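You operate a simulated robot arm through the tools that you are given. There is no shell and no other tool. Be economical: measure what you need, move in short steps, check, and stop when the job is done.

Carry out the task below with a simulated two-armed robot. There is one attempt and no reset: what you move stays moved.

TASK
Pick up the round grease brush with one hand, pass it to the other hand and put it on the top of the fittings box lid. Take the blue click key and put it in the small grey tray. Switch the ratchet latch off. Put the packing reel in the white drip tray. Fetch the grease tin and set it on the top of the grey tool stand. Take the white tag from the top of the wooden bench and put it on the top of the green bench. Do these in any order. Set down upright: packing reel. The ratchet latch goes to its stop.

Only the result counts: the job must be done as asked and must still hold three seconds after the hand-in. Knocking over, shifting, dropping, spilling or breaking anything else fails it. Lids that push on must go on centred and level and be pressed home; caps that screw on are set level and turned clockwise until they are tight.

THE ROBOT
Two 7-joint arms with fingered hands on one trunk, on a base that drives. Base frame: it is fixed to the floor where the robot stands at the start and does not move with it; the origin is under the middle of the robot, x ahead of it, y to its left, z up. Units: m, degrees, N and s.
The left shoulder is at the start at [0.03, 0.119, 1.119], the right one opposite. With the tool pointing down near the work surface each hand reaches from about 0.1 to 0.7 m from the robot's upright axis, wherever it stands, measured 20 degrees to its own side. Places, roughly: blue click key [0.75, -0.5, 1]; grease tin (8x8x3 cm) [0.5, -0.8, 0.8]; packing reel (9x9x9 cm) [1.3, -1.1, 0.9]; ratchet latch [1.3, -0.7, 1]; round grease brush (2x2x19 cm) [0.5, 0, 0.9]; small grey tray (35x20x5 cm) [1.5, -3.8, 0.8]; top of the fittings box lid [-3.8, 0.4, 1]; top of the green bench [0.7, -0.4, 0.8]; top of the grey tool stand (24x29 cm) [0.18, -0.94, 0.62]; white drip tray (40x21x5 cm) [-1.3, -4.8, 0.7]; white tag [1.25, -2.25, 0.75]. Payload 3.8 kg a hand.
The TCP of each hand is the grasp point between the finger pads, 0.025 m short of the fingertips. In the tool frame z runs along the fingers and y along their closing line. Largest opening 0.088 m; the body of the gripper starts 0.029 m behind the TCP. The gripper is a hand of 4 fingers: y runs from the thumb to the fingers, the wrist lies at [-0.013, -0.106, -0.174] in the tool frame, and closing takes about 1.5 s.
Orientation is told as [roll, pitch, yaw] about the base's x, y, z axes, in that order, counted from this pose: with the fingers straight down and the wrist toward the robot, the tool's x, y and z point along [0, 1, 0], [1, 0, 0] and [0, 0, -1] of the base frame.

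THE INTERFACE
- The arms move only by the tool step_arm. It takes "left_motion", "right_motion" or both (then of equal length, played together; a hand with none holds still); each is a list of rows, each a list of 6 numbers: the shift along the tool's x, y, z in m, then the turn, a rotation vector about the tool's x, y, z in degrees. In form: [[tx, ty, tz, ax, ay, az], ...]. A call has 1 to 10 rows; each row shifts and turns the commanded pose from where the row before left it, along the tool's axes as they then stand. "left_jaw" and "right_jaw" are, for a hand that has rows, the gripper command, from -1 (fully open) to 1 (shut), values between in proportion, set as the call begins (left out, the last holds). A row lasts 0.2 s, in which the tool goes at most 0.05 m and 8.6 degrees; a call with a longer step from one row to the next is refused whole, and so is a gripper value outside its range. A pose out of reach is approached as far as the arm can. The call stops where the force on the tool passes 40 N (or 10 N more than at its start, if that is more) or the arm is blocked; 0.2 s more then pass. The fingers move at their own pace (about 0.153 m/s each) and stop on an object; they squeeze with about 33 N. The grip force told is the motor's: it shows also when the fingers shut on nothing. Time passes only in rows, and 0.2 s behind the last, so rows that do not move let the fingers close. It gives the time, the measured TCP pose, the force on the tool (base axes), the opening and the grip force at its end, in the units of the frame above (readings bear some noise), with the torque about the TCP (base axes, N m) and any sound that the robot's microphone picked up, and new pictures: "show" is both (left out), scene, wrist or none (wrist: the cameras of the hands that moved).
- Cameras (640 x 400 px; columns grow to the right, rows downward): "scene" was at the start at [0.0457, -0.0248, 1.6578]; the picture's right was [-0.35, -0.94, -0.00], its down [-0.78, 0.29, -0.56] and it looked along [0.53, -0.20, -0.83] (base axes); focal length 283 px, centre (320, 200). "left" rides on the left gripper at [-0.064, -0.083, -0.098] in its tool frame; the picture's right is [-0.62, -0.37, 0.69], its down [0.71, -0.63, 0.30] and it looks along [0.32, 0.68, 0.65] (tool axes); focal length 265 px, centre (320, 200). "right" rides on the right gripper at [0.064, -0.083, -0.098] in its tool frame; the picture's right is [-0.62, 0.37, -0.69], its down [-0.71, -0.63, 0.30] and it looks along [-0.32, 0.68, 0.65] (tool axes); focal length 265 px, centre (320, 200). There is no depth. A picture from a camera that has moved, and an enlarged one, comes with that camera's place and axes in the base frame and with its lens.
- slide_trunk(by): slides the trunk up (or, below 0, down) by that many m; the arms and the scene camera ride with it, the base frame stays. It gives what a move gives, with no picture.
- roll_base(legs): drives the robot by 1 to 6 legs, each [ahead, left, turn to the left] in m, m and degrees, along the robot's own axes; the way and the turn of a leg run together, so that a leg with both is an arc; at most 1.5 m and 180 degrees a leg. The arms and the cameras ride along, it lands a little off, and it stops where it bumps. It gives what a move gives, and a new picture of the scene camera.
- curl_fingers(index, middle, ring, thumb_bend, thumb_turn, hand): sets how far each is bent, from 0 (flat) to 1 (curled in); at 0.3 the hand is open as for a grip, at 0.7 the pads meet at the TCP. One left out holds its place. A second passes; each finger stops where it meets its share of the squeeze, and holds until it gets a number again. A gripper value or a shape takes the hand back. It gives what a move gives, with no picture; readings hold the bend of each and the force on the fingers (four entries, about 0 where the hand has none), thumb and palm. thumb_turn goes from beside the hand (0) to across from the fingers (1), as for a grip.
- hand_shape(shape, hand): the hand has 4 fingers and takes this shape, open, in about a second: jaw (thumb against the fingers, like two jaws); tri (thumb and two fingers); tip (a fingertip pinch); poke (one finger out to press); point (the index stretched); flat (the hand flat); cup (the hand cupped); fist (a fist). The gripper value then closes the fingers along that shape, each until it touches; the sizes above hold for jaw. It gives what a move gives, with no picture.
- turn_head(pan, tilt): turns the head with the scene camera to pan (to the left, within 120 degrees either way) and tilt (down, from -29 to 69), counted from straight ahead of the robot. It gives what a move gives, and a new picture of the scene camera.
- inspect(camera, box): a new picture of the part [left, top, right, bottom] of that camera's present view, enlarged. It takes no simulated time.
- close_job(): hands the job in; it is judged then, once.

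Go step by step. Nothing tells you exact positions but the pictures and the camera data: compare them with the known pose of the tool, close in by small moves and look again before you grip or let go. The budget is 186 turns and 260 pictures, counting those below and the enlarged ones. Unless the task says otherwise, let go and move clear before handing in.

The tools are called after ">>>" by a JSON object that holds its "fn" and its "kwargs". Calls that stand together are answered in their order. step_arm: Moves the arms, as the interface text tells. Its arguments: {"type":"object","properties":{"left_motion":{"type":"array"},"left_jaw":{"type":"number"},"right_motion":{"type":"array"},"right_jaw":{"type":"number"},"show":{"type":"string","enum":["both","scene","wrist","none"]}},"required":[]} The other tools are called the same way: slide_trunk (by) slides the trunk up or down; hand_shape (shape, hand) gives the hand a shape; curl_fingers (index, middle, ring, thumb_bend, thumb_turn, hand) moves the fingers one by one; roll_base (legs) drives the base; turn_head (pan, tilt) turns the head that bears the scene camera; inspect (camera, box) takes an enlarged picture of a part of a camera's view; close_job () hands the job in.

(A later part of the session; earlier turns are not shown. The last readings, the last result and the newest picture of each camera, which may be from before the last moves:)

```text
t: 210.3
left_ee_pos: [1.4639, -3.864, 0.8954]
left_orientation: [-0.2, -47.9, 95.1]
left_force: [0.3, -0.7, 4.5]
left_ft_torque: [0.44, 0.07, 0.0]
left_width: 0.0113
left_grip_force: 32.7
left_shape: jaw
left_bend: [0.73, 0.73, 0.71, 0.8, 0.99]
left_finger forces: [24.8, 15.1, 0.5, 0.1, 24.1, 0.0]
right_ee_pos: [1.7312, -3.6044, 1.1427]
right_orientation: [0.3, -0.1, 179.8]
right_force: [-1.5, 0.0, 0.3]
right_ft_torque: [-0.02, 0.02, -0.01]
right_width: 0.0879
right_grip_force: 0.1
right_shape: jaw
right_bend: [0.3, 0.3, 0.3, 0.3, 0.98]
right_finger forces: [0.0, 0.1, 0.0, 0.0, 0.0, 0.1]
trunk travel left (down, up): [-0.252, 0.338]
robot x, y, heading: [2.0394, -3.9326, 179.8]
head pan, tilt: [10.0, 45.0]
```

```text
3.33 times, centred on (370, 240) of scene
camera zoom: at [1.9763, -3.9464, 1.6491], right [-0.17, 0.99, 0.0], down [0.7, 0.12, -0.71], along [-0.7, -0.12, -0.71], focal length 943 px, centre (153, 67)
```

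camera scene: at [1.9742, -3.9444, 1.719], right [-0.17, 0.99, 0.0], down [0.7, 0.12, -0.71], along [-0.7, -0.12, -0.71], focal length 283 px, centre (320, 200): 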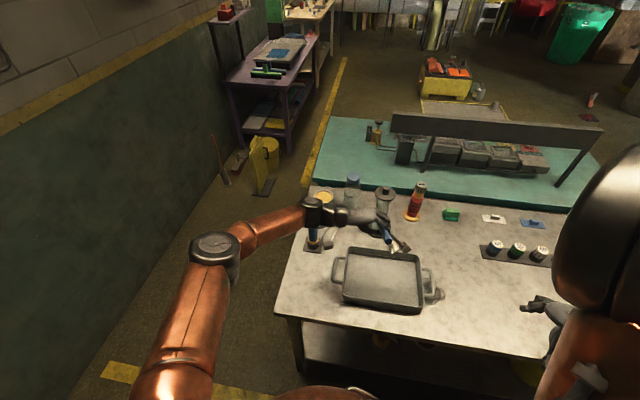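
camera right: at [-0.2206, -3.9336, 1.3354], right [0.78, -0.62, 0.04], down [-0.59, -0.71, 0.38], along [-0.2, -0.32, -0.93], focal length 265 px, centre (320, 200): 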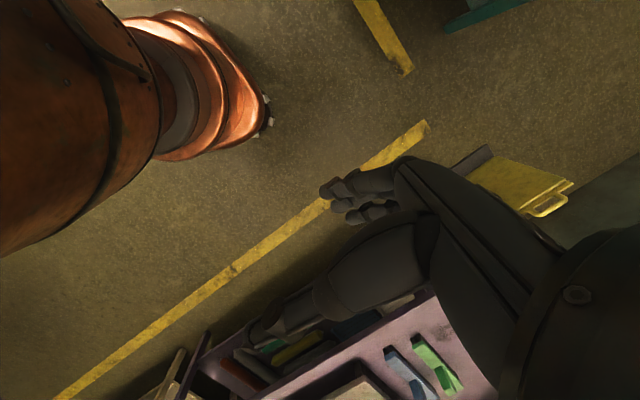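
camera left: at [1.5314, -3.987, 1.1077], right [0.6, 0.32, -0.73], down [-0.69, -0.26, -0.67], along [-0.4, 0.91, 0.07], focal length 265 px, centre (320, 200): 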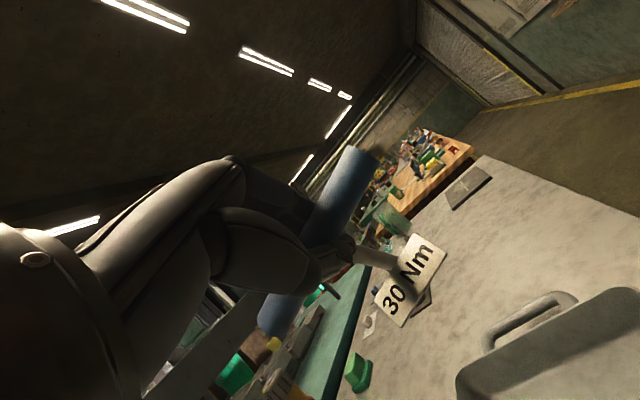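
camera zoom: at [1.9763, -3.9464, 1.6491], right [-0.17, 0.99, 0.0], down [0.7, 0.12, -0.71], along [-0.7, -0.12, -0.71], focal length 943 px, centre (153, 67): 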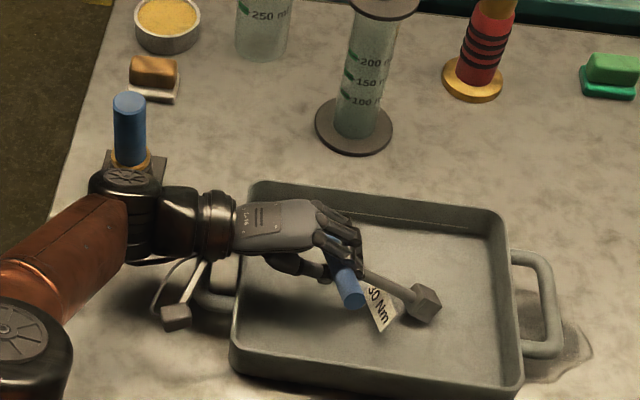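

The key's square tip rests on the tray floor. I open partway to let the bar down.

>>> {"fn": "step_arm", "kwargs": {"left_motion": [[0, 0, 0, 0, 0, 0], [0, 0, 0, 0, 0, 0], [0, 0, 0, 0, 0, 0], [0, 0, 0, 0, 0, 0], [0, 0, 0, 0, 0, 0]], "left_jaw": 0, "show": "none"}}

>>> {"fn": "inspect", "kwargs": {"camera": "scene", "box": [280, 180, 460, 300]}}

```text
t: 211.6
left_ee_pos: [1.464, -3.8654, 0.895]
left_orientation: [-0.4, -47.9, 95.1]
left_force: [-0.8, -1.4, -1.6]
left_ft_torque: [0.0, 0.01, 0.02]
left_width: 0.0445
left_grip_force: 0.1
left_shape: jaw
left_bend: [0.74, 0.45, 0.41, 0.69, 1.0]
left_finger forces: [0.0, 0.1, 0.0, 0.1, 0.7, 0.0]
right_ee_pos: [1.7318, -3.6045, 1.1446]
right_orientation: [0.3, 0.0, 179.7]
right_force: [1.3, -0.1, -0.1]
right_ft_torque: [-0.02, 0.01, 0.03]
right_width: 0.0881
right_grip_force: 0.1
right_shape: jaw
right_bend: [0.3, 0.3, 0.3, 0.3, 0.98]
right_finger forces: [0.1, 0.1, 0.0, 0.0, 0.0, 0.0]
trunk travel left (down, up): [-0.252, 0.338]
robot x, y, heading: [2.0375, -3.9331, 179.9]
head pan, tilt: [10.0, 45.0]
```

```text
3.33 times, centred on (370, 240) of scene
camera zoom: at [1.9756, -3.9463, 1.649], right [-0.17, 0.99, 0.0], down [0.7, 0.12, -0.71], along [-0.7, -0.12, -0.71], focal length 943 px, centre (153, 67)
```

zoom: 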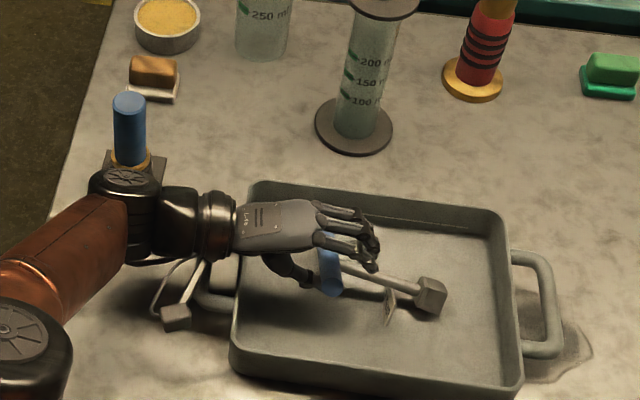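

>>> {"fn": "step_arm", "kwargs": {"left_motion": [[0, 0, 0, 0, 0, 0], [0, 0, 0, 0, 0, 0], [0, 0, 0, 0, 0, 0], [0, 0, -0.015, 0, 0, 0], [0, 0, -0.02, 0, 0, 0], [0, 0, -0.03, 0, 0, 0], [0, 0, -0.03, 0, 0, 0]], "left_jaw": -1, "show": "none"}}

>>> {"fn": "inspect", "kwargs": {"camera": "scene", "box": [280, 180, 460, 300]}}

```text
t: 213.2
left_ee_pos: [1.4708, -3.9354, 0.9588]
left_orientation: [-0.2, -47.9, 95.2]
left_force: [-0.4, 0.5, 0.0]
left_ft_torque: [0.02, -0.02, 0.02]
left_width: 0.0878
left_grip_force: 0.0
left_shape: jaw
left_bend: [0.3, 0.3, 0.3, 0.3, 0.98]
left_finger forces: [0.1, 0.0, 0.0, 0.1, 0.0, 0.0]
right_ee_pos: [1.7325, -3.604, 1.1427]
right_orientation: [0.4, 0.0, 179.7]
right_force: [0.3, 0.1, -1.0]
right_ft_torque: [-0.01, -0.03, -0.02]
right_width: 0.0879
right_grip_force: 0.1
right_shape: jaw
right_bend: [0.3, 0.3, 0.3, 0.3, 0.98]
right_finger forces: [0.1, 0.1, 0.0, 0.0, 0.0, 0.1]
trunk travel left (down, up): [-0.252, 0.338]
robot x, y, heading: [2.0352, -3.933, 179.8]
head pan, tilt: [10.0, 45.0]
```

```text
3.33 times, centred on (370, 240) of scene
camera zoom: at [1.9762, -3.947, 1.6491], right [-0.17, 0.99, 0.0], down [0.7, 0.12, -0.71], along [-0.7, -0.12, -0.71], focal length 943 px, centre (153, 67)
```

zoom: 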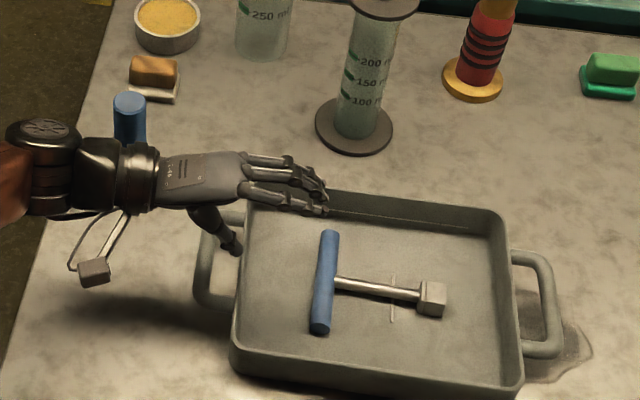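

The key lies in the tray. I lift straight up with the trunk, then untwist the left hand away from the bench.

>>> {"fn": "slide_trunk", "kwargs": {"by": 0.2}}

>>> {"fn": "step_arm", "kwargs": {"left_motion": [[-0.045, 0, 0, 0, 0, 0], [-0.045, 0, 0, 0, 0, 0], [-0.045, 0, 0, 0, 0, 0], [-0.045, 0, 0, 0, 0, 0], [0, 0, 0, 8, 0, 0], [0, 0, 0, 8, 0, 0], [0, 0, 0, 8, 0, 0], [0, 0, 0, 8, 0, 0], [0, 0, 0, 8, 0, 0], [0, 0, 0, 8, 0, 0]], "show": "none"}}

>>> {"fn": "step_arm", "kwargs": {"left_motion": [[0, 0, 0, 0, 0, -8.5], [0, 0, 0, 0, 0, -8.5], [0, 0, 0, 0, 0, -8.5], [0, 0, 0, 0, 0, -8.5], [0, 0, 0, 0, 0, -8.5], [0, 0, 0, 0, 0, -8.5], [0, 0, 0, 0, 0, -8.5], [0, 0, 0, 0, 0, -8.5], [0, 0, 0, 0, 0, -8.5], [0, 0, 0, 0, 0, -8.5]], "show": "scene"}}

```text
t: 215.3
left_ee_pos: [1.469, -3.9349, 1.1583]
left_orientation: [-0.3, -47.9, 95.1]
left_force: [0.1, 0.4, 0.0]
left_ft_torque: [-0.03, -0.02, 0.02]
left_width: 0.0879
left_grip_force: 0.0
left_shape: jaw
left_bend: [0.3, 0.3, 0.3, 0.3, 0.98]
left_finger forces: [0.0, 0.0, 0.0, 0.1, 0.1, 0.0]
right_ee_pos: [1.7327, -3.6047, 1.343]
right_orientation: [0.3, -0.2, 179.9]
right_force: [0.1, -0.1, 0.0]
right_ft_torque: [0.0, -0.01, -0.01]
right_width: 0.0882
right_grip_force: 0.1
right_shape: jaw
right_bend: [0.3, 0.3, 0.3, 0.3, 0.98]
right_finger forces: [0.0, 0.0, 0.0, 0.0, 0.1, 0.0]
trunk travel left (down, up): [-0.452, 0.138]
robot x, y, heading: [2.0346, -3.9346, 180.0]
head pan, tilt: [10.0, 45.0]
```

```text
t: 217.5
left_ee_pos: [1.6486, -3.9176, 1.1588]
left_orientation: [-0.2, 0.1, 95.1]
left_force: [-0.6, -0.8, -0.6]
left_ft_torque: [-0.03, 0.0, -0.02]
left_width: 0.0878
left_grip_force: 0.0
left_shape: jaw
left_bend: [0.3, 0.3, 0.3, 0.3, 0.98]
left_finger forces: [0.0, 0.1, 0.0, 0.0, 0.0, 0.0]
right_ee_pos: [1.7336, -3.6036, 1.343]
right_orientation: [0.4, -0.1, 179.7]
right_force: [0.0, -0.3, -0.2]
right_ft_torque: [0.0, 0.02, 0.02]
right_width: 0.0879
right_grip_force: 0.2
right_shape: jaw
right_bend: [0.3, 0.3, 0.3, 0.3, 0.98]
right_finger forces: [0.0, 0.1, 0.0, 0.1, 0.0, 0.0]
trunk travel left (down, up): [-0.452, 0.138]
robot x, y, heading: [2.0393, -3.9323, 179.8]
head pan, tilt: [10.0, 45.0]
```

```text
t: 219.7
left_ee_pos: [1.6488, -3.9183, 1.1592]
left_orientation: [0.1, 0.2, -180.0]
left_force: [0.2, -0.3, 0.3]
left_ft_torque: [-0.02, 0.02, -0.01]
left_width: 0.0876
left_grip_force: 0.1
left_shape: jaw
left_bend: [0.3, 0.3, 0.3, 0.3, 0.98]
left_finger forces: [0.1, 0.0, 0.1, 0.0, 0.0, 0.0]
right_ee_pos: [1.7319, -3.6035, 1.3426]
right_orientation: [0.4, -0.1, 179.8]
right_force: [0.1, -0.7, 0.2]
right_ft_torque: [0.02, 0.01, -0.01]
right_width: 0.088
right_grip_force: 0.1
right_shape: jaw
right_bend: [0.3, 0.3, 0.3, 0.3, 0.98]
right_finger forces: [0.1, 0.1, 0.0, 0.0, 0.1, 0.0]
trunk travel left (down, up): [-0.452, 0.138]
robot x, y, heading: [2.0405, -3.933, 180.1]
head pan, tilt: [10.0, 45.0]
camera scene: at [1.9762, -3.9451, 1.8491], right [-0.17, 0.99, 0.0], down [0.7, 0.12, -0.71], along [-0.7, -0.12, -0.71], focal length 283 px, centre (320, 200)
```

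scene: 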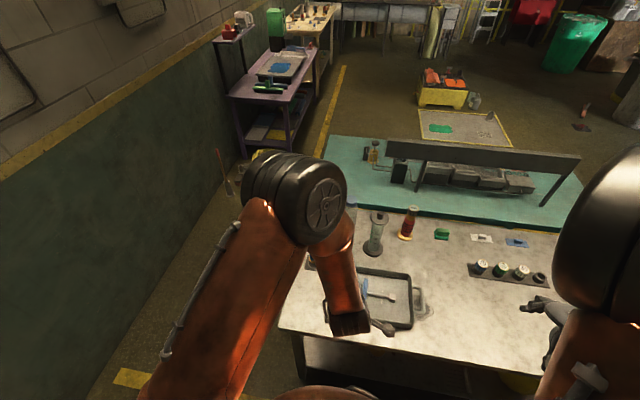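

Key done. Now I drive along the aisle behind the benches to the reel and latch.

>>> {"fn": "roll_base", "kwargs": {"legs": [[-0.1, 0, 0], [0, -1.5, 0], [0, -1.3, 0]]}}

>>> {"fn": "turn_head", "kwargs": {"pan": -15, "tilt": 45}}

```text
t: 234.0
left_ee_pos: [1.8149, -1.1007, 1.1599]
left_orientation: [0.2, 0.2, 177.1]
left_force: [-0.3, 0.4, -0.6]
left_ft_torque: [0.0, 0.04, -0.01]
left_width: 0.0878
left_grip_force: 0.0
left_shape: jaw
left_bend: [0.3, 0.3, 0.3, 0.3, 0.98]
left_finger forces: [0.1, 0.0, 0.1, 0.0, 0.1, 0.1]
right_ee_pos: [1.9146, -0.7885, 1.343]
right_orientation: [0.4, -0.1, 177.0]
right_force: [0.4, -0.2, -0.1]
right_ft_torque: [-0.03, -0.01, 0.02]
right_width: 0.0878
right_grip_force: 0.0
right_shape: jaw
right_bend: [0.3, 0.3, 0.3, 0.3, 0.98]
right_finger forces: [0.0, 0.1, 0.1, 0.0, 0.1, 0.1]
trunk travel left (down, up): [-0.452, 0.138]
robot x, y, heading: [2.2039, -1.1318, 177.0]
head pan, tilt: [10.0, 45.0]
camera scene: at [2.1401, -1.1436, 1.849], right [-0.12, 0.99, 0.0], down [0.7, 0.09, -0.71], along [-0.7, -0.09, -0.71], focal length 283 px, centre (320, 200)
```

scene: 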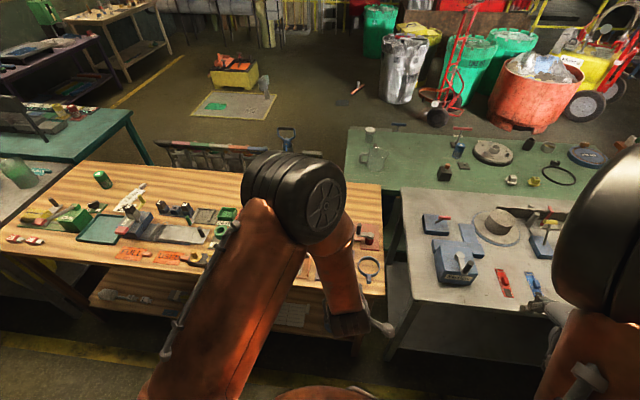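

```text
t: 234.9
left_ee_pos: [1.8151, -1.1, 1.1582]
left_orientation: [0.2, 0.2, 177.2]
left_force: [0.3, -0.6, -0.1]
left_ft_torque: [0.02, 0.03, -0.01]
left_width: 0.0878
left_grip_force: 0.1
left_shape: jaw
left_bend: [0.3, 0.3, 0.3, 0.3, 0.98]
left_finger forces: [0.1, 0.1, 0.0, 0.0, 0.1, 0.0]
right_ee_pos: [1.9137, -0.7897, 1.3421]
right_orientation: [0.3, -0.1, 176.9]
right_force: [-0.1, 0.1, 0.1]
right_ft_torque: [0.02, 0.02, -0.02]
right_width: 0.0879
right_grip_force: 0.0
right_shape: jaw
right_bend: [0.3, 0.3, 0.3, 0.3, 0.98]
right_finger forces: [0.0, 0.0, 0.0, 0.0, 0.1, 0.0]
trunk travel left (down, up): [-0.452, 0.138]
robot x, y, heading: [2.2042, -1.1329, 177.0]
head pan, tilt: [-15.0, 45.0]
camera scene: at [2.1434, -1.1087, 1.849], right [0.31, 0.95, 0.0], down [0.67, -0.22, -0.71], along [-0.67, 0.22, -0.71], focal length 283 px, centre (320, 200)
```

scene: 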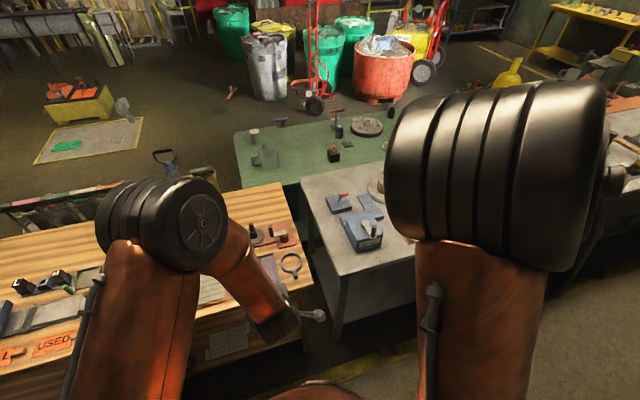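

I inspect the blue blocks closely to find the ratchet latch.

>>> {"fn": "inspect", "kwargs": {"camera": "scene", "box": [290, 170, 410, 260]}}

>>> {"fn": "inspect", "kwargs": {"camera": "scene", "box": [230, 200, 330, 300]}}

```text
4.44 times, centred on (350, 215) of scene
camera zoom: at [2.1434, -1.1087, 1.849], right [0.31, 0.95, 0.0], down [0.67, -0.22, -0.71], along [-0.67, 0.22, -0.71], focal length 1257 px, centre (187, 133)
```

zoom: 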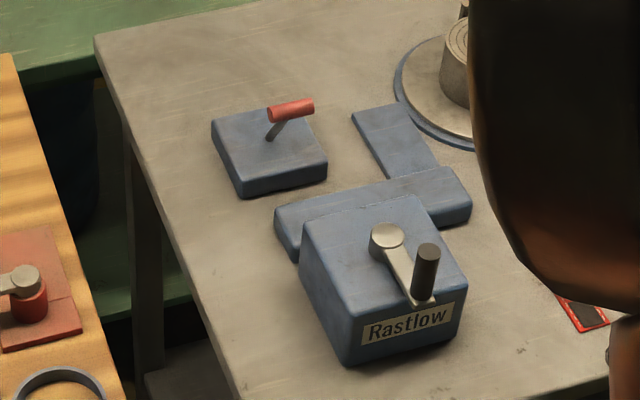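

```text
4.00 times, centred on (280, 250) of scene
camera zoom: at [2.1434, -1.1087, 1.849], right [0.31, 0.95, 0.0], down [0.67, -0.22, -0.71], along [-0.67, 0.22, -0.71], focal length 1132 px, centre (480, 0)
```

zoom: 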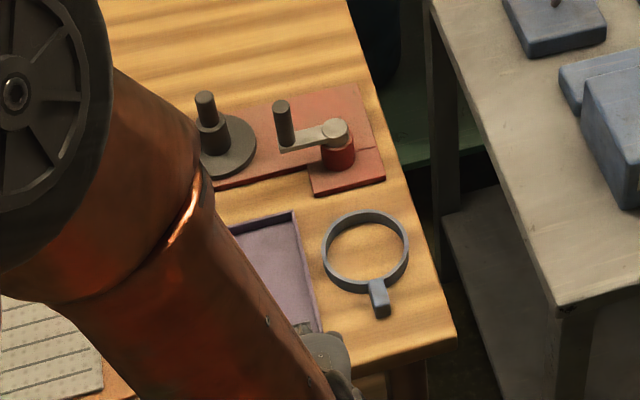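

The red-tipped lever on the blue block at [1.32, -0.735] matches the latch, and the dark disc with a post at [1.34, -1.14] is the reel. I move up to the benches between them and bring the right hand over the latch for a look.

>>> {"fn": "roll_base", "kwargs": {"legs": [[0, -0.18, 3], [0.26, 0, 0]]}}

>>> {"fn": "step_arm", "kwargs": {"right_motion": [[0, 0.045, 0.01, 0, 0, 0], [0, 0.045, 0.01, 0, 0, 0], [0, 0.045, 0.01, 0, 0, 0], [0, 0.04, 0.02, 0, 0, 0]]}}

```text
t: 237.9
left_ee_pos: [1.5586, -0.9425, 1.1593]
left_orientation: [0.1, 0.2, -179.9]
left_force: [0.3, -0.3, 0.0]
left_ft_torque: [0.02, 0.01, -0.02]
left_width: 0.0879
left_grip_force: 0.2
left_shape: jaw
left_bend: [0.3, 0.3, 0.3, 0.3, 0.98]
left_finger forces: [0.0, 0.1, 0.0, 0.0, 0.1, 0.0]
right_ee_pos: [1.6382, -0.6266, 1.3436]
right_orientation: [0.4, -0.1, -180.0]
right_force: [0.2, 0.7, -0.9]
right_ft_torque: [-0.02, -0.02, -0.01]
right_width: 0.088
right_grip_force: 0.1
right_shape: jaw
right_bend: [0.3, 0.3, 0.3, 0.3, 0.98]
right_finger forces: [0.0, 0.0, 0.1, 0.0, 0.0, 0.0]
trunk travel left (down, up): [-0.452, 0.138]
robot x, y, heading: [1.9459, -0.956, -179.9]
head pan, tilt: [-15.0, 45.0]
camera scene: at [1.8856, -0.9334, 1.8491], right [0.26, 0.97, 0.0], down [0.68, -0.18, -0.71], along [-0.68, 0.18, -0.71], focal length 283 px, centre (320, 200)
```

scene: 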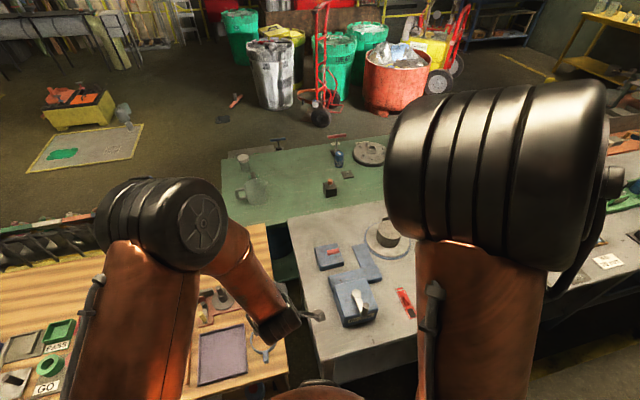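

```text
t: 238.9
left_ee_pos: [1.5562, -0.9436, 1.1583]
left_orientation: [0.1, 0.3, -179.9]
left_force: [-0.4, 0.2, -0.1]
left_ft_torque: [0.04, 0.0, 0.02]
left_width: 0.0878
left_grip_force: 0.1
left_shape: jaw
left_bend: [0.3, 0.3, 0.3, 0.3, 0.98]
left_finger forces: [0.1, 0.0, 0.1, 0.0, 0.0, 0.0]
right_ee_pos: [1.4617, -0.628, 1.2933]
right_orientation: [0.4, -0.2, 179.8]
right_force: [0.5, 0.9, -0.3]
right_ft_torque: [-0.01, -0.01, -0.01]
right_width: 0.0879
right_grip_force: 0.1
right_shape: jaw
right_bend: [0.3, 0.3, 0.3, 0.3, 0.98]
right_finger forces: [0.1, 0.0, 0.0, 0.0, 0.0, 0.1]
trunk travel left (down, up): [-0.452, 0.138]
robot x, y, heading: [1.9457, -0.9569, -180.0]
head pan, tilt: [-15.0, 45.0]
camera scene: at [1.8829, -0.9324, 1.8489], right [0.26, 0.97, 0.0], down [0.68, -0.18, -0.71], along [-0.68, 0.18, -0.71], focal length 283 px, centre (320, 200)
camera right: at [1.5458, -0.6917, 1.3931], right [-0.37, 0.62, 0.69], down [0.63, 0.71, -0.31], along [-0.68, 0.32, -0.66], focal length 265 px, centre (320, 200)
```

scene: 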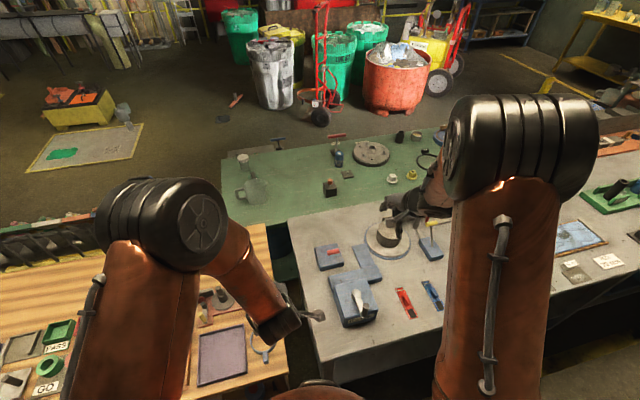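
right: 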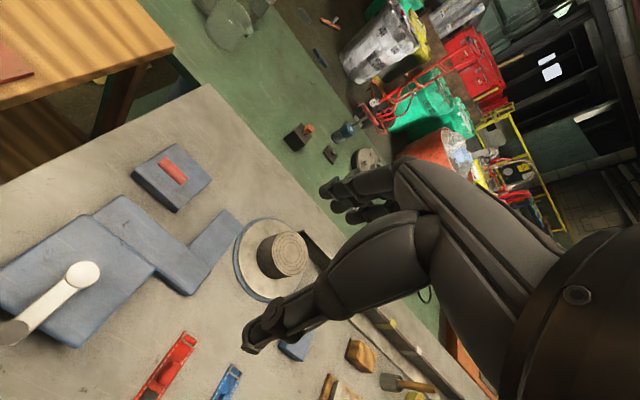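

>>> {"fn": "inspect", "kwargs": {"camera": "scene", "box": [300, 230, 400, 330]}}

>>> {"fn": "inspect", "kwargs": {"camera": "right", "box": [0, 130, 240, 370]}}

```text
4.00 times, centred on (350, 280) of scene
camera zoom: at [1.8829, -0.9324, 1.8489], right [0.26, 0.97, 0.0], down [0.68, -0.18, -0.71], along [-0.68, 0.18, -0.71], focal length 1132 px, centre (200, -120)
```

zoom: 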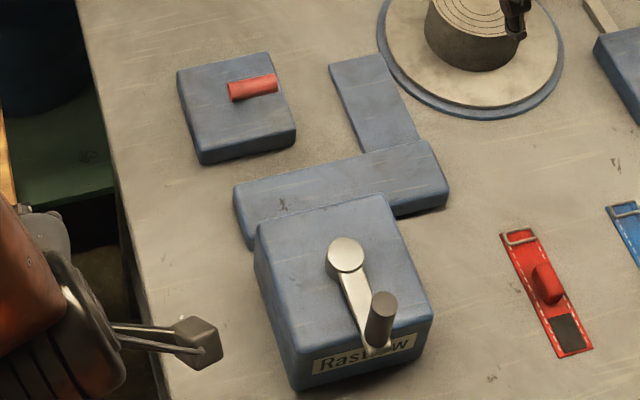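

```text
1.67 times, centred on (120, 250) of right
camera zoom: at [1.5458, -0.6917, 1.3931], right [-0.37, 0.62, 0.69], down [0.63, 0.71, -0.31], along [-0.68, 0.32, -0.66], focal length 442 px, centre (653, 117)
```

zoom: 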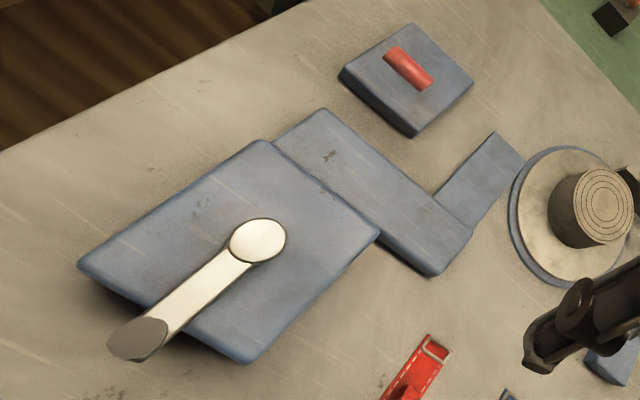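

The latch sits at [1.316, -0.731, 0.974] (T centre). I bring the right wrist camera nearer to read how it switches.

>>> {"fn": "step_arm", "kwargs": {"right_motion": [[0.03, 0.003, 0.035, 0, 0, 0], [0.03, 0.003, 0.035, 0, 0, 0], [0.03, 0.003, 0.035, 0, 0, 0], [0.03, 0.003, 0.035, 0, 0, 0], [0.03, 0.003, 0.035, 0, 0, 0]], "show": "none"}}

>>> {"fn": "inspect", "kwargs": {"camera": "right", "box": [100, 50, 420, 250]}}

```text
t: 240.1
left_ee_pos: [1.5558, -0.9444, 1.1595]
left_orientation: [0.0, 0.1, -179.9]
left_force: [0.8, 0.0, 0.4]
left_ft_torque: [-0.01, 0.0, 0.03]
left_width: 0.0877
left_grip_force: 0.1
left_shape: jaw
left_bend: [0.3, 0.3, 0.3, 0.3, 0.98]
left_finger forces: [0.0, 0.0, 0.0, 0.1, 0.1, 0.1]
right_ee_pos: [1.4465, -0.7807, 1.1198]
right_orientation: [0.3, -0.1, -180.0]
right_force: [-0.2, 0.4, 0.3]
right_ft_torque: [0.01, -0.01, 0.07]
right_width: 0.088
right_grip_force: 0.0
right_shape: jaw
right_bend: [0.3, 0.3, 0.3, 0.3, 0.98]
right_finger forces: [0.0, 0.0, 0.0, 0.1, 0.0, 0.0]
trunk travel left (down, up): [-0.452, 0.138]
robot x, y, heading: [1.9461, -0.9513, -180.0]
head pan, tilt: [-15.0, 45.0]
```

```text
2.00 times, centred on (260, 150) of right
camera zoom: at [1.5312, -0.8456, 1.2187], right [-0.37, 0.62, 0.69], down [0.63, 0.71, -0.31], along [-0.68, 0.32, -0.65], focal length 531 px, centre (440, 300)
```

zoom: 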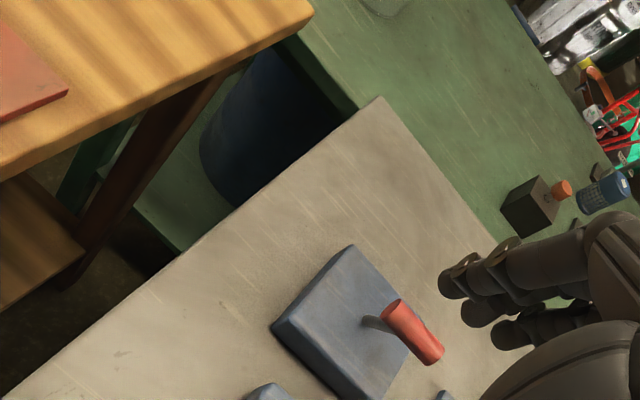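

The lever leans toward me (+x) from its pivot, with its bar along y, so it switches by tipping away (−x). I close the right hand and set its fingertips just behind the bar.

>>> {"fn": "step_arm", "kwargs": {"right_motion": [[-0.022, 0.025, 0, 0, 0, 0], [-0.022, 0.025, 0, 0, 0, 0], [0, 0, 0, 0, 0, 0], [0, 0, 0, 0, 0, 0], [0, 0, 0, 0, 0, 0], [0, 0, 0.04, 0, 0, 0], [0, 0, 0.04, 0, 0, 0], [0, 0, 0.04, 0, 0, 0]], "right_jaw": 1}}

>>> {"fn": "inspect", "kwargs": {"camera": "right", "box": [160, 100, 480, 300]}}

>>> {"fn": "inspect", "kwargs": {"camera": "scene", "box": [290, 210, 410, 310]}}

```text
t: 241.9
left_ee_pos: [1.5563, -0.9423, 1.1584]
left_orientation: [0.2, 0.3, -179.8]
left_force: [0.1, -0.3, 0.4]
left_ft_torque: [-0.02, 0.0, -0.05]
left_width: 0.088
left_grip_force: 0.0
left_shape: jaw
left_bend: [0.3, 0.3, 0.3, 0.3, 0.98]
left_finger forces: [0.1, 0.0, 0.1, 0.0, 0.1, 0.0]
right_ee_pos: [1.4006, -0.7357, 1.0007]
right_orientation: [0.3, -0.1, -179.9]
right_force: [-0.9, -0.4, 0.0]
right_ft_torque: [0.02, -0.02, 0.03]
right_width: 0.0
right_grip_force: 32.9
right_shape: jaw
right_bend: [0.7, 0.7, 0.7, 0.74, 1.0]
right_finger forces: [0.1, 0.1, 0.0, 0.1, 0.0, 0.1]
trunk travel left (down, up): [-0.452, 0.138]
robot x, y, heading: [1.9431, -0.958, -179.9]
head pan, tilt: [-15.0, 45.0]
camera scene: at [1.8844, -0.9329, 1.849], right [0.26, 0.97, 0.0], down [0.68, -0.18, -0.71], along [-0.68, 0.18, -0.71], focal length 283 px, centre (320, 200)
camera right: at [1.4842, -0.8003, 1.099], right [-0.37, 0.62, 0.69], down [0.63, 0.71, -0.31], along [-0.69, 0.32, -0.65], focal length 265 px, centre (320, 200)
```

scene: 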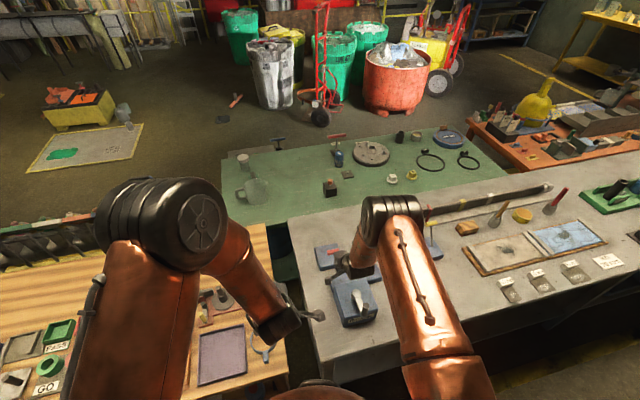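
right: 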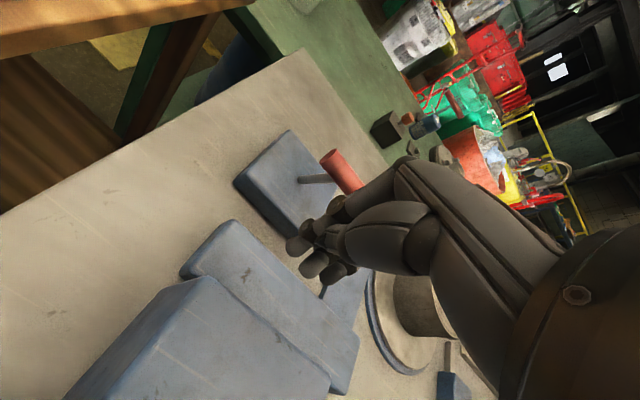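

```text
2.00 times, centred on (320, 200) of right
camera zoom: at [1.4842, -0.8003, 1.099], right [-0.37, 0.62, 0.69], down [0.63, 0.71, -0.31], along [-0.69, 0.32, -0.65], focal length 531 px, centre (320, 200)
```

zoom: 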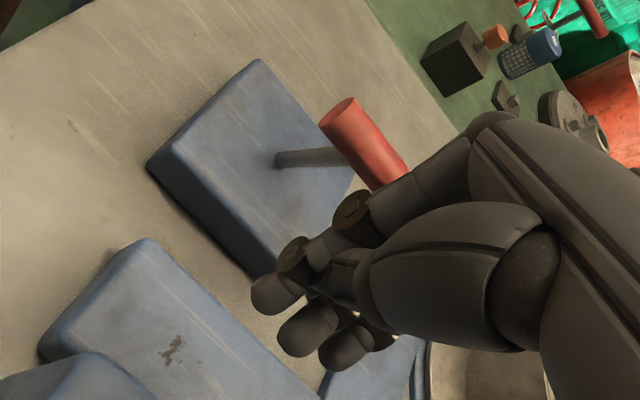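

```text
4.00 times, centred on (350, 260) of scene
camera zoom: at [1.8844, -0.9329, 1.849], right [0.26, 0.97, 0.0], down [0.68, -0.18, -0.71], along [-0.68, 0.18, -0.71], focal length 1132 px, centre (200, -40)
```

zoom: 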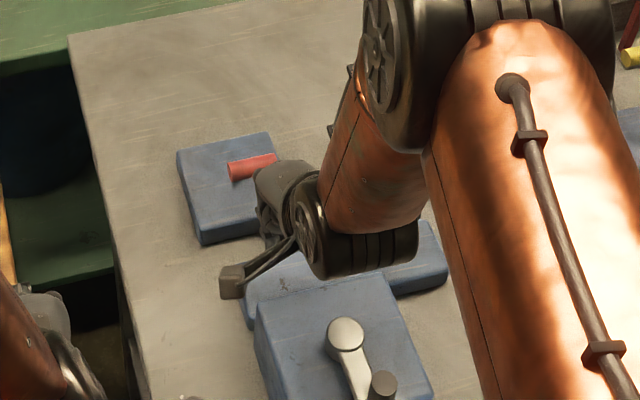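

The lever stands on its pivot at [1.281, -0.737] leaning 25° toward me. I lower the fist behind the bar and push it over.

>>> {"fn": "step_arm", "kwargs": {"right_motion": [[0, 0, 0.018, 0, 0, 0], [0, 0, 0.015, 0, 0, 0], [0, 0.012, 0, 0, 0, 0], [0, 0.012, 0, 0, 0, 0], [0, 0.012, 0, 0, 0, 0], [0, 0.012, 0, 0, 0, 0]], "show": "wrist"}}

```text
t: 243.3
left_ee_pos: [1.5574, -0.9416, 1.1586]
left_orientation: [0.1, 0.2, -179.9]
left_force: [1.0, -0.7, 0.2]
left_ft_torque: [-0.03, 0.0, -0.01]
left_width: 0.0879
left_grip_force: 0.0
left_shape: jaw
left_bend: [0.3, 0.3, 0.3, 0.3, 0.98]
left_finger forces: [0.0, 0.0, 0.0, 0.1, 0.1, 0.0]
right_ee_pos: [1.3507, -0.7336, 0.9667]
right_orientation: [0.4, -0.1, -180.0]
right_force: [2.0, -0.3, 0.6]
right_ft_torque: [0.05, 0.07, -0.01]
right_width: 0.0001
right_grip_force: 32.6
right_shape: jaw
right_bend: [0.7, 0.7, 0.7, 0.74, 1.0]
right_finger forces: [0.0, 1.7, 0.0, 0.1, 0.1, 0.1]
trunk travel left (down, up): [-0.452, 0.138]
robot x, y, heading: [1.9459, -0.9583, -179.8]
head pan, tilt: [-15.0, 45.0]
camera right: at [1.4354, -0.7987, 1.0652], right [-0.37, 0.62, 0.69], down [0.63, 0.71, -0.31], along [-0.68, 0.32, -0.66], focal length 265 px, centre (320, 200)
```

right: 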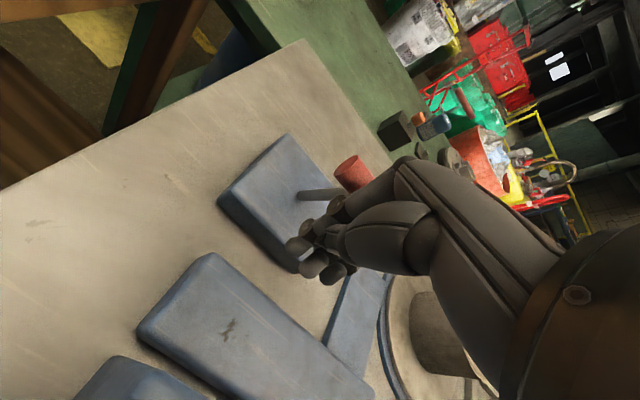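

Contact has begun (2 N). I keep pushing away in small steps.

>>> {"fn": "step_arm", "kwargs": {"right_motion": [[0, 0.01, 0, 0, 0, 0], [0, 0.01, 0, 0, 0, 0], [0, 0.01, 0, 0, 0, 0], [0, 0.01, 0, 0, 0, 0]], "show": "wrist"}}

>>> {"fn": "inspect", "kwargs": {"camera": "scene", "box": [290, 210, 410, 310]}}

```text
t: 244.3
left_ee_pos: [1.557, -0.9423, 1.1577]
left_orientation: [0.1, 0.2, -179.9]
left_force: [-0.2, 0.1, 0.6]
left_ft_torque: [0.04, 0.02, -0.01]
left_width: 0.0878
left_grip_force: 0.1
left_shape: jaw
left_bend: [0.3, 0.3, 0.3, 0.3, 0.98]
left_finger forces: [0.0, 0.0, 0.1, 0.1, 0.1, 0.0]
right_ee_pos: [1.3099, -0.7349, 0.9658]
right_orientation: [0.3, -0.1, -180.0]
right_force: [0.7, 0.2, -0.8]
right_ft_torque: [0.04, 0.03, -0.01]
right_width: 0.0
right_grip_force: 32.7
right_shape: jaw
right_bend: [0.7, 0.7, 0.7, 0.74, 1.0]
right_finger forces: [0.0, 0.3, 0.0, 0.0, 0.0, 0.1]
trunk travel left (down, up): [-0.452, 0.138]
robot x, y, heading: [1.9443, -0.9545, -179.9]
head pan, tilt: [-15.0, 45.0]
camera right: at [1.3944, -0.7992, 1.0652], right [-0.37, 0.62, 0.69], down [0.63, 0.71, -0.31], along [-0.68, 0.32, -0.65], focal length 265 px, centre (320, 200)
```

right: 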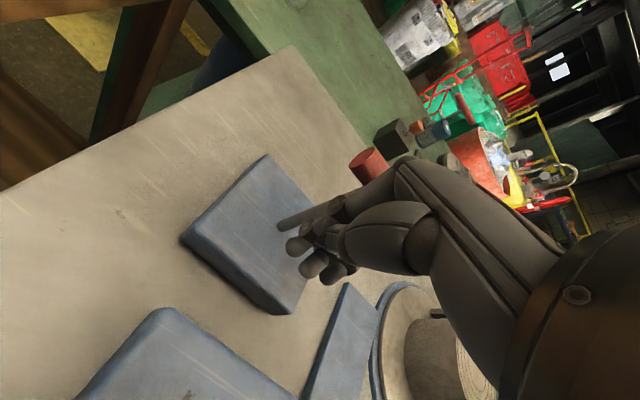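

```text
4.00 times, centred on (350, 260) of scene
camera zoom: at [1.8844, -0.9333, 1.849], right [0.26, 0.97, 0.0], down [0.68, -0.18, -0.71], along [-0.68, 0.18, -0.71], focal length 1132 px, centre (200, -40)
```

zoom: 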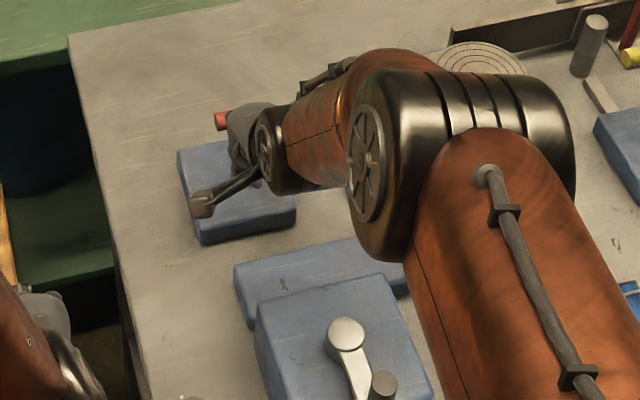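

The lever is tipping over. I continue until it meets its stop.

>>> {"fn": "step_arm", "kwargs": {"right_motion": [[0, 0.01, 0, 0, 0, 0], [0, 0.01, 0, 0, 0, 0], [0, 0.01, 0, 0, 0, 0], [0, 0.01, 0, 0, 0, 0]], "show": "wrist"}}

```text
t: 245.3
left_ee_pos: [1.556, -0.9432, 1.1582]
left_orientation: [0.1, 0.2, -179.9]
left_force: [-0.8, -0.6, 0.1]
left_ft_torque: [-0.02, -0.01, -0.02]
left_width: 0.088
left_grip_force: 0.1
left_shape: jaw
left_bend: [0.3, 0.3, 0.3, 0.3, 0.98]
left_finger forces: [0.0, 0.1, 0.1, 0.0, 0.1, 0.0]
right_ee_pos: [1.2696, -0.7367, 0.9674]
right_orientation: [0.3, -0.2, -180.0]
right_force: [0.1, -0.5, 0.2]
right_ft_torque: [0.01, 0.02, 0.03]
right_width: 0.0
right_grip_force: 33.1
right_shape: jaw
right_bend: [0.7, 0.7, 0.7, 0.74, 1.0]
right_finger forces: [0.0, 0.0, 0.0, 0.0, 0.1, 0.1]
trunk travel left (down, up): [-0.452, 0.138]
robot x, y, heading: [1.9456, -0.9537, -179.7]
head pan, tilt: [-15.0, 45.0]
camera right: at [1.3537, -0.7996, 1.066], right [-0.37, 0.62, 0.69], down [0.63, 0.71, -0.31], along [-0.69, 0.32, -0.65], focal length 265 px, centre (320, 200)
```

right: 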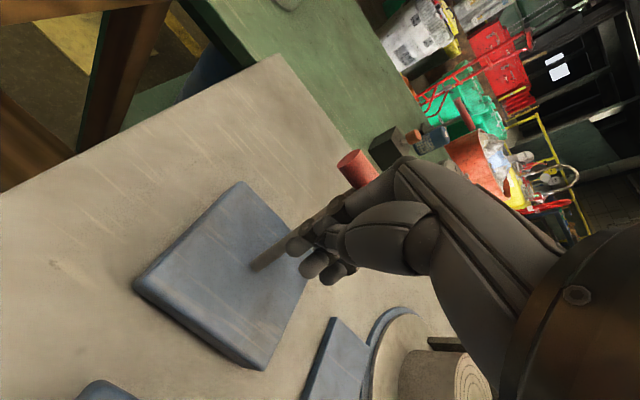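

No resistance now; I back the hand off to see where the lever stands.

>>> {"fn": "step_arm", "kwargs": {"right_motion": [[0, -0.03, -0.01, 0, 0, 0], [0, -0.04, -0.02, 0, 0, 0], [0, -0.03, -0.04, 0, 0, 0], [0, -0.03, -0.04, 0, 0, 0], [0, -0.03, -0.04, 0, 0, 0]], "show": "wrist"}}

>>> {"fn": "inspect", "kwargs": {"camera": "scene", "box": [290, 210, 410, 310]}}

```text
t: 246.5
left_ee_pos: [1.5588, -0.9425, 1.1601]
left_orientation: [0.1, 0.0, -179.9]
left_force: [0.2, -0.3, 0.1]
left_ft_torque: [0.01, 0.01, 0.01]
left_width: 0.088
left_grip_force: 0.0
left_shape: jaw
left_bend: [0.3, 0.3, 0.3, 0.3, 0.98]
left_finger forces: [0.1, 0.1, 0.1, 0.0, 0.0, 0.0]
right_ee_pos: [1.4318, -0.7348, 1.1185]
right_orientation: [0.3, -0.2, -180.0]
right_force: [0.9, 0.1, 0.3]
right_ft_torque: [0.02, 0.01, 0.02]
right_width: 0.0
right_grip_force: 32.4
right_shape: jaw
right_bend: [0.7, 0.7, 0.7, 0.74, 1.0]
right_finger forces: [0.0, 0.0, 0.0, 0.0, 0.0, 0.1]
trunk travel left (down, up): [-0.452, 0.138]
robot x, y, heading: [1.9447, -0.9567, -179.9]
head pan, tilt: [-15.0, 45.0]
camera right: at [1.5155, -0.7982, 1.218], right [-0.37, 0.62, 0.69], down [0.63, 0.71, -0.31], along [-0.69, 0.32, -0.65], focal length 265 px, centre (320, 200)
```

right: 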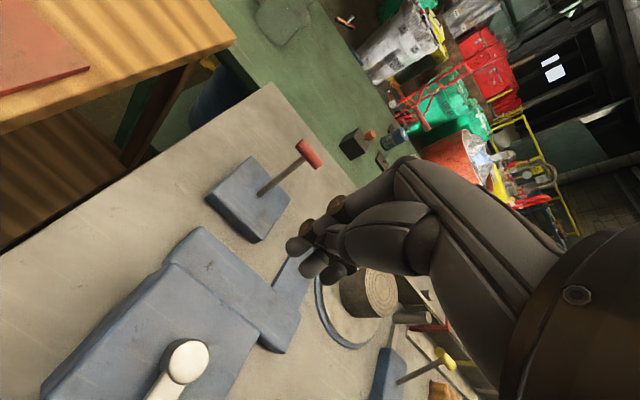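

```text
4.00 times, centred on (350, 260) of scene
camera zoom: at [1.8868, -0.9336, 1.8491], right [0.26, 0.97, 0.0], down [0.68, -0.18, -0.71], along [-0.68, 0.18, -0.71], focal length 1132 px, centre (200, -40)
```

zoom: 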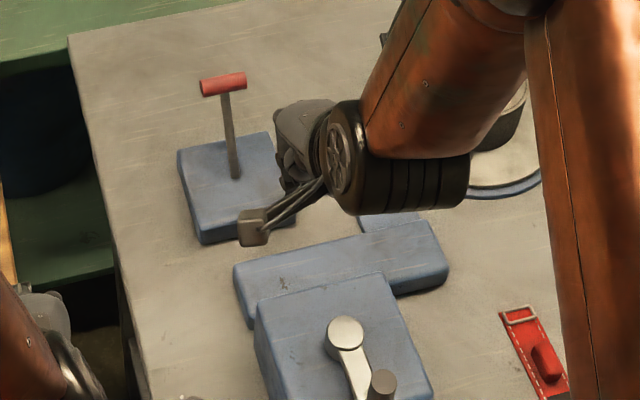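

The lever now leans about 27° the other way. To be sure it is at its stop I press once more, gently, further along.

>>> {"fn": "step_arm", "kwargs": {"right_motion": [[0, 0.03, 0.04, 0, 0, 0], [0, 0.03, 0.04, 0, 0, 0], [0, 0.03, 0.04, 0, 0, 0], [0, 0.04, 0.025, 0, 0, 0], [0, 0.03, 0.005, 0, 0, 0], [0, 0.006, 0, 0, 0, 0], [0, 0.006, 0, 0, 0, 0]], "show": "none"}}

>>> {"fn": "step_arm", "kwargs": {"right_motion": [[0, 0.005, 0, 0, 0, 0], [0, 0.005, 0, 0, 0, 0], [0, 0.005, 0, 0, 0, 0]], "show": "wrist"}}

```text
t: 248.1
left_ee_pos: [1.5566, -0.9435, 1.1588]
left_orientation: [0.1, 0.2, -179.8]
left_force: [-0.3, 0.5, -0.6]
left_ft_torque: [-0.02, 0.0, 0.02]
left_width: 0.0878
left_grip_force: 0.1
left_shape: jaw
left_bend: [0.3, 0.3, 0.3, 0.3, 0.98]
left_finger forces: [0.0, 0.0, 0.0, 0.0, 0.0, 0.1]
right_ee_pos: [1.2699, -0.7323, 0.9668]
right_orientation: [0.3, -0.1, -180.1]
right_force: [-0.7, 0.0, 0.4]
right_ft_torque: [-0.01, 0.01, -0.02]
right_width: 0.0002
right_grip_force: 33.1
right_shape: jaw
right_bend: [0.7, 0.7, 0.7, 0.74, 1.0]
right_finger forces: [0.0, 0.1, 0.2, 0.0, 0.0, 0.1]
right hand out of reach, approached as far as the arm can: row 6, 7
trunk travel left (down, up): [-0.452, 0.138]
robot x, y, heading: [1.9438, -0.9519, -179.6]
head pan, tilt: [-15.0, 45.0]
```

```text
t: 248.9
left_ee_pos: [1.5566, -0.9443, 1.159]
left_orientation: [0.1, 0.2, -179.9]
left_force: [-0.2, -0.1, -0.3]
left_ft_torque: [0.01, 0.0, 0.01]
left_width: 0.0878
left_grip_force: 0.1
left_shape: jaw
left_bend: [0.3, 0.3, 0.3, 0.3, 0.98]
left_finger forces: [0.0, 0.1, 0.0, 0.0, 0.1, 0.1]
right_ee_pos: [1.2658, -0.7316, 0.9669]
right_orientation: [0.5, -0.1, 180.0]
right_force: [0.4, 0.1, 0.1]
right_ft_torque: [0.01, 0.01, 0.02]
right_width: 0.0004
right_grip_force: 32.7
right_shape: jaw
right_bend: [0.7, 0.7, 0.7, 0.74, 1.0]
right_finger forces: [0.0, 0.0, 0.0, 0.0, 0.1, 0.0]
right hand out of reach, approached as far as the arm can: row 2, 3
trunk travel left (down, up): [-0.452, 0.138]
robot x, y, heading: [1.945, -0.9536, -179.7]
head pan, tilt: [-15.0, 45.0]
camera right: at [1.3508, -0.7958, 1.0663], right [-0.37, 0.62, 0.69], down [0.63, 0.71, -0.31], along [-0.68, 0.32, -0.66], focal length 265 px, centre (320, 200)
```

right: 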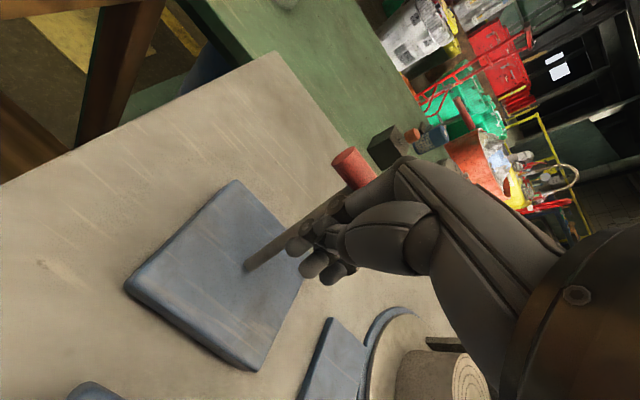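

The arm is at full stretch, so I roll the base ahead 3 cm to press the lever to its stop.

>>> {"fn": "roll_base", "kwargs": {"legs": [[0.02, 0, 0]]}}

>>> {"fn": "step_arm", "kwargs": {"right_motion": [[0, 0.004, 0, 0, 0, 0], [0, 0.004, 0, 0, 0, 0], [0, 0.004, 0, 0, 0, 0]], "show": "none"}}

```text
t: 249.8
left_ee_pos: [1.541, -0.9418, 1.1613]
left_orientation: [-0.1, 0.0, 180.1]
left_force: [-0.3, 0.0, 0.5]
left_ft_torque: [0.01, 0.01, 0.02]
left_width: 0.0877
left_grip_force: 0.0
left_shape: jaw
left_bend: [0.3, 0.3, 0.3, 0.3, 0.98]
left_finger forces: [0.1, 0.0, 0.0, 0.0, 0.1, 0.0]
right_ee_pos: [1.2544, -0.7294, 0.9677]
right_orientation: [0.2, 0.5, 179.9]
right_force: [14.9, 1.0, 9.6]
right_ft_torque: [0.08, 0.17, -0.08]
right_width: 0.0001
right_grip_force: 33.1
right_shape: jaw
right_bend: [0.7, 0.7, 0.7, 0.74, 1.0]
right_finger forces: [0.0, 7.4, 0.0, 0.0, 0.0, 0.1]
trunk travel left (down, up): [-0.452, 0.138]
robot x, y, heading: [1.9272, -0.9569, 179.9]
head pan, tilt: [-15.0, 45.0]
stopped in leg 1: the force on the tool passed its limit at 59 N (the readings are from after the stop); the commanded pose is now the measured one
camera scene: at [1.8717, -0.9342, 1.8492], right [0.26, 0.97, 0.0], down [0.68, -0.18, -0.71], along [-0.68, 0.18, -0.71], focal length 283 px, centre (320, 200)
```

scene: 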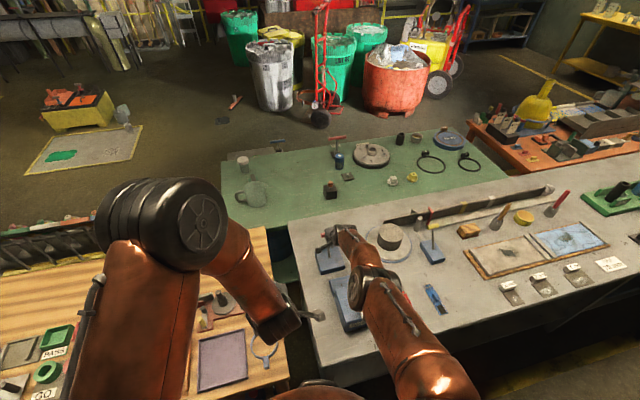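

```text
t: 250.6
left_ee_pos: [1.5424, -0.9413, 1.1593]
left_orientation: [0.1, 0.0, 180.0]
left_force: [-0.4, 0.0, 0.5]
left_ft_torque: [0.03, 0.01, -0.01]
left_width: 0.088
left_grip_force: 0.1
left_shape: jaw
left_bend: [0.3, 0.3, 0.3, 0.3, 0.98]
left_finger forces: [0.0, 0.1, 0.1, 0.1, 0.0, 0.1]
right_ee_pos: [1.2538, -0.7289, 0.9679]
right_orientation: [0.5, 0.4, 180.0]
right_force: [16.9, 1.2, 9.2]
right_ft_torque: [0.08, 0.13, -0.12]
right_width: 0.0
right_grip_force: 32.7
right_shape: jaw
right_bend: [0.7, 0.7, 0.7, 0.74, 1.0]
right_finger forces: [0.1, 8.8, 0.1, 0.0, 0.0, 0.0]
right hand out of reach, approached as far as the arm can: row 1, 2, 3
trunk travel left (down, up): [-0.452, 0.138]
robot x, y, heading: [1.9293, -0.9561, 179.9]
head pan, tilt: [-15.0, 45.0]
```

Firm resistance: the latch is at its stop. I withdraw the right hand straight back and up, and open it.

>>> {"fn": "step_arm", "kwargs": {"right_motion": [[0, -0.03, 0, 0, 0, 0], [0, -0.04, -0.02, 0, 0, 0], [0, -0.03, -0.04, 0, 0, 0], [0, -0.03, -0.04, 0, 0, 0], [-0.02, -0.03, -0.03, 0, 0, 0], [-0.03, -0.02, -0.03, 0, 0, 0]], "right_jaw": 1, "show": "wrist"}}

>>> {"fn": "inspect", "kwargs": {"camera": "scene", "box": [290, 210, 410, 310]}}

```text
t: 252.0
left_ee_pos: [1.5389, -0.9404, 1.1579]
left_orientation: [0.0, 0.3, 180.0]
left_force: [-0.8, 0.4, 0.0]
left_ft_torque: [-0.02, 0.02, -0.04]
left_width: 0.0875
left_grip_force: 0.1
left_shape: jaw
left_bend: [0.3, 0.3, 0.3, 0.3, 0.98]
left_finger forces: [0.0, 0.1, 0.0, 0.1, 0.0, 0.1]
right_ee_pos: [1.2385, -0.6521, 1.0256]
right_orientation: [0.6, 0.5, 179.9]
right_force: [0.1, 1.2, 0.4]
right_ft_torque: [0.0, 0.01, 0.01]
right_width: 0.0001
right_grip_force: 33.0
right_shape: jaw
right_bend: [0.7, 0.7, 0.7, 0.75, 1.0]
right_finger forces: [0.0, 0.0, 0.0, 0.0, 0.1, 0.0]
right hand out of reach, approached as far as the arm can: row 1, 2, 3, 4, 5, 6
trunk travel left (down, up): [-0.452, 0.138]
robot x, y, heading: [1.9273, -0.9552, -180.1]
head pan, tilt: [-15.0, 45.0]
camera right: at [1.3222, -0.717, 1.1256], right [-0.37, 0.63, 0.68], down [0.63, 0.71, -0.3], along [-0.68, 0.32, -0.66], focal length 265 px, centre (320, 200)
```

right: 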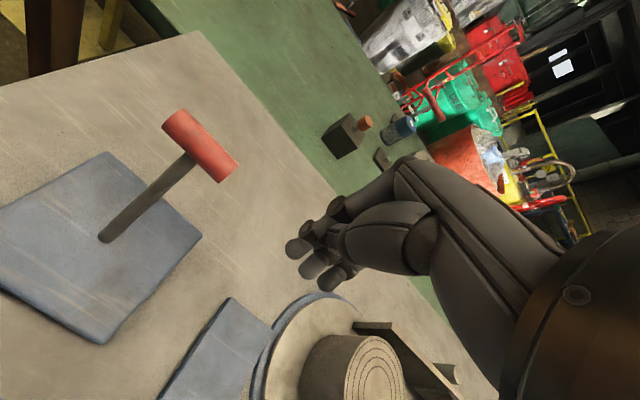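

```text
4.00 times, centred on (350, 260) of scene
camera zoom: at [1.8673, -0.9318, 1.8491], right [0.26, 0.97, 0.0], down [0.68, -0.18, -0.71], along [-0.68, 0.18, -0.71], focal length 1132 px, centre (200, -40)
```

zoom: 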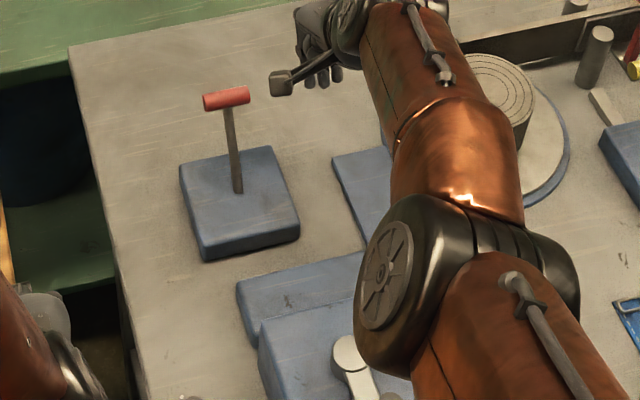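

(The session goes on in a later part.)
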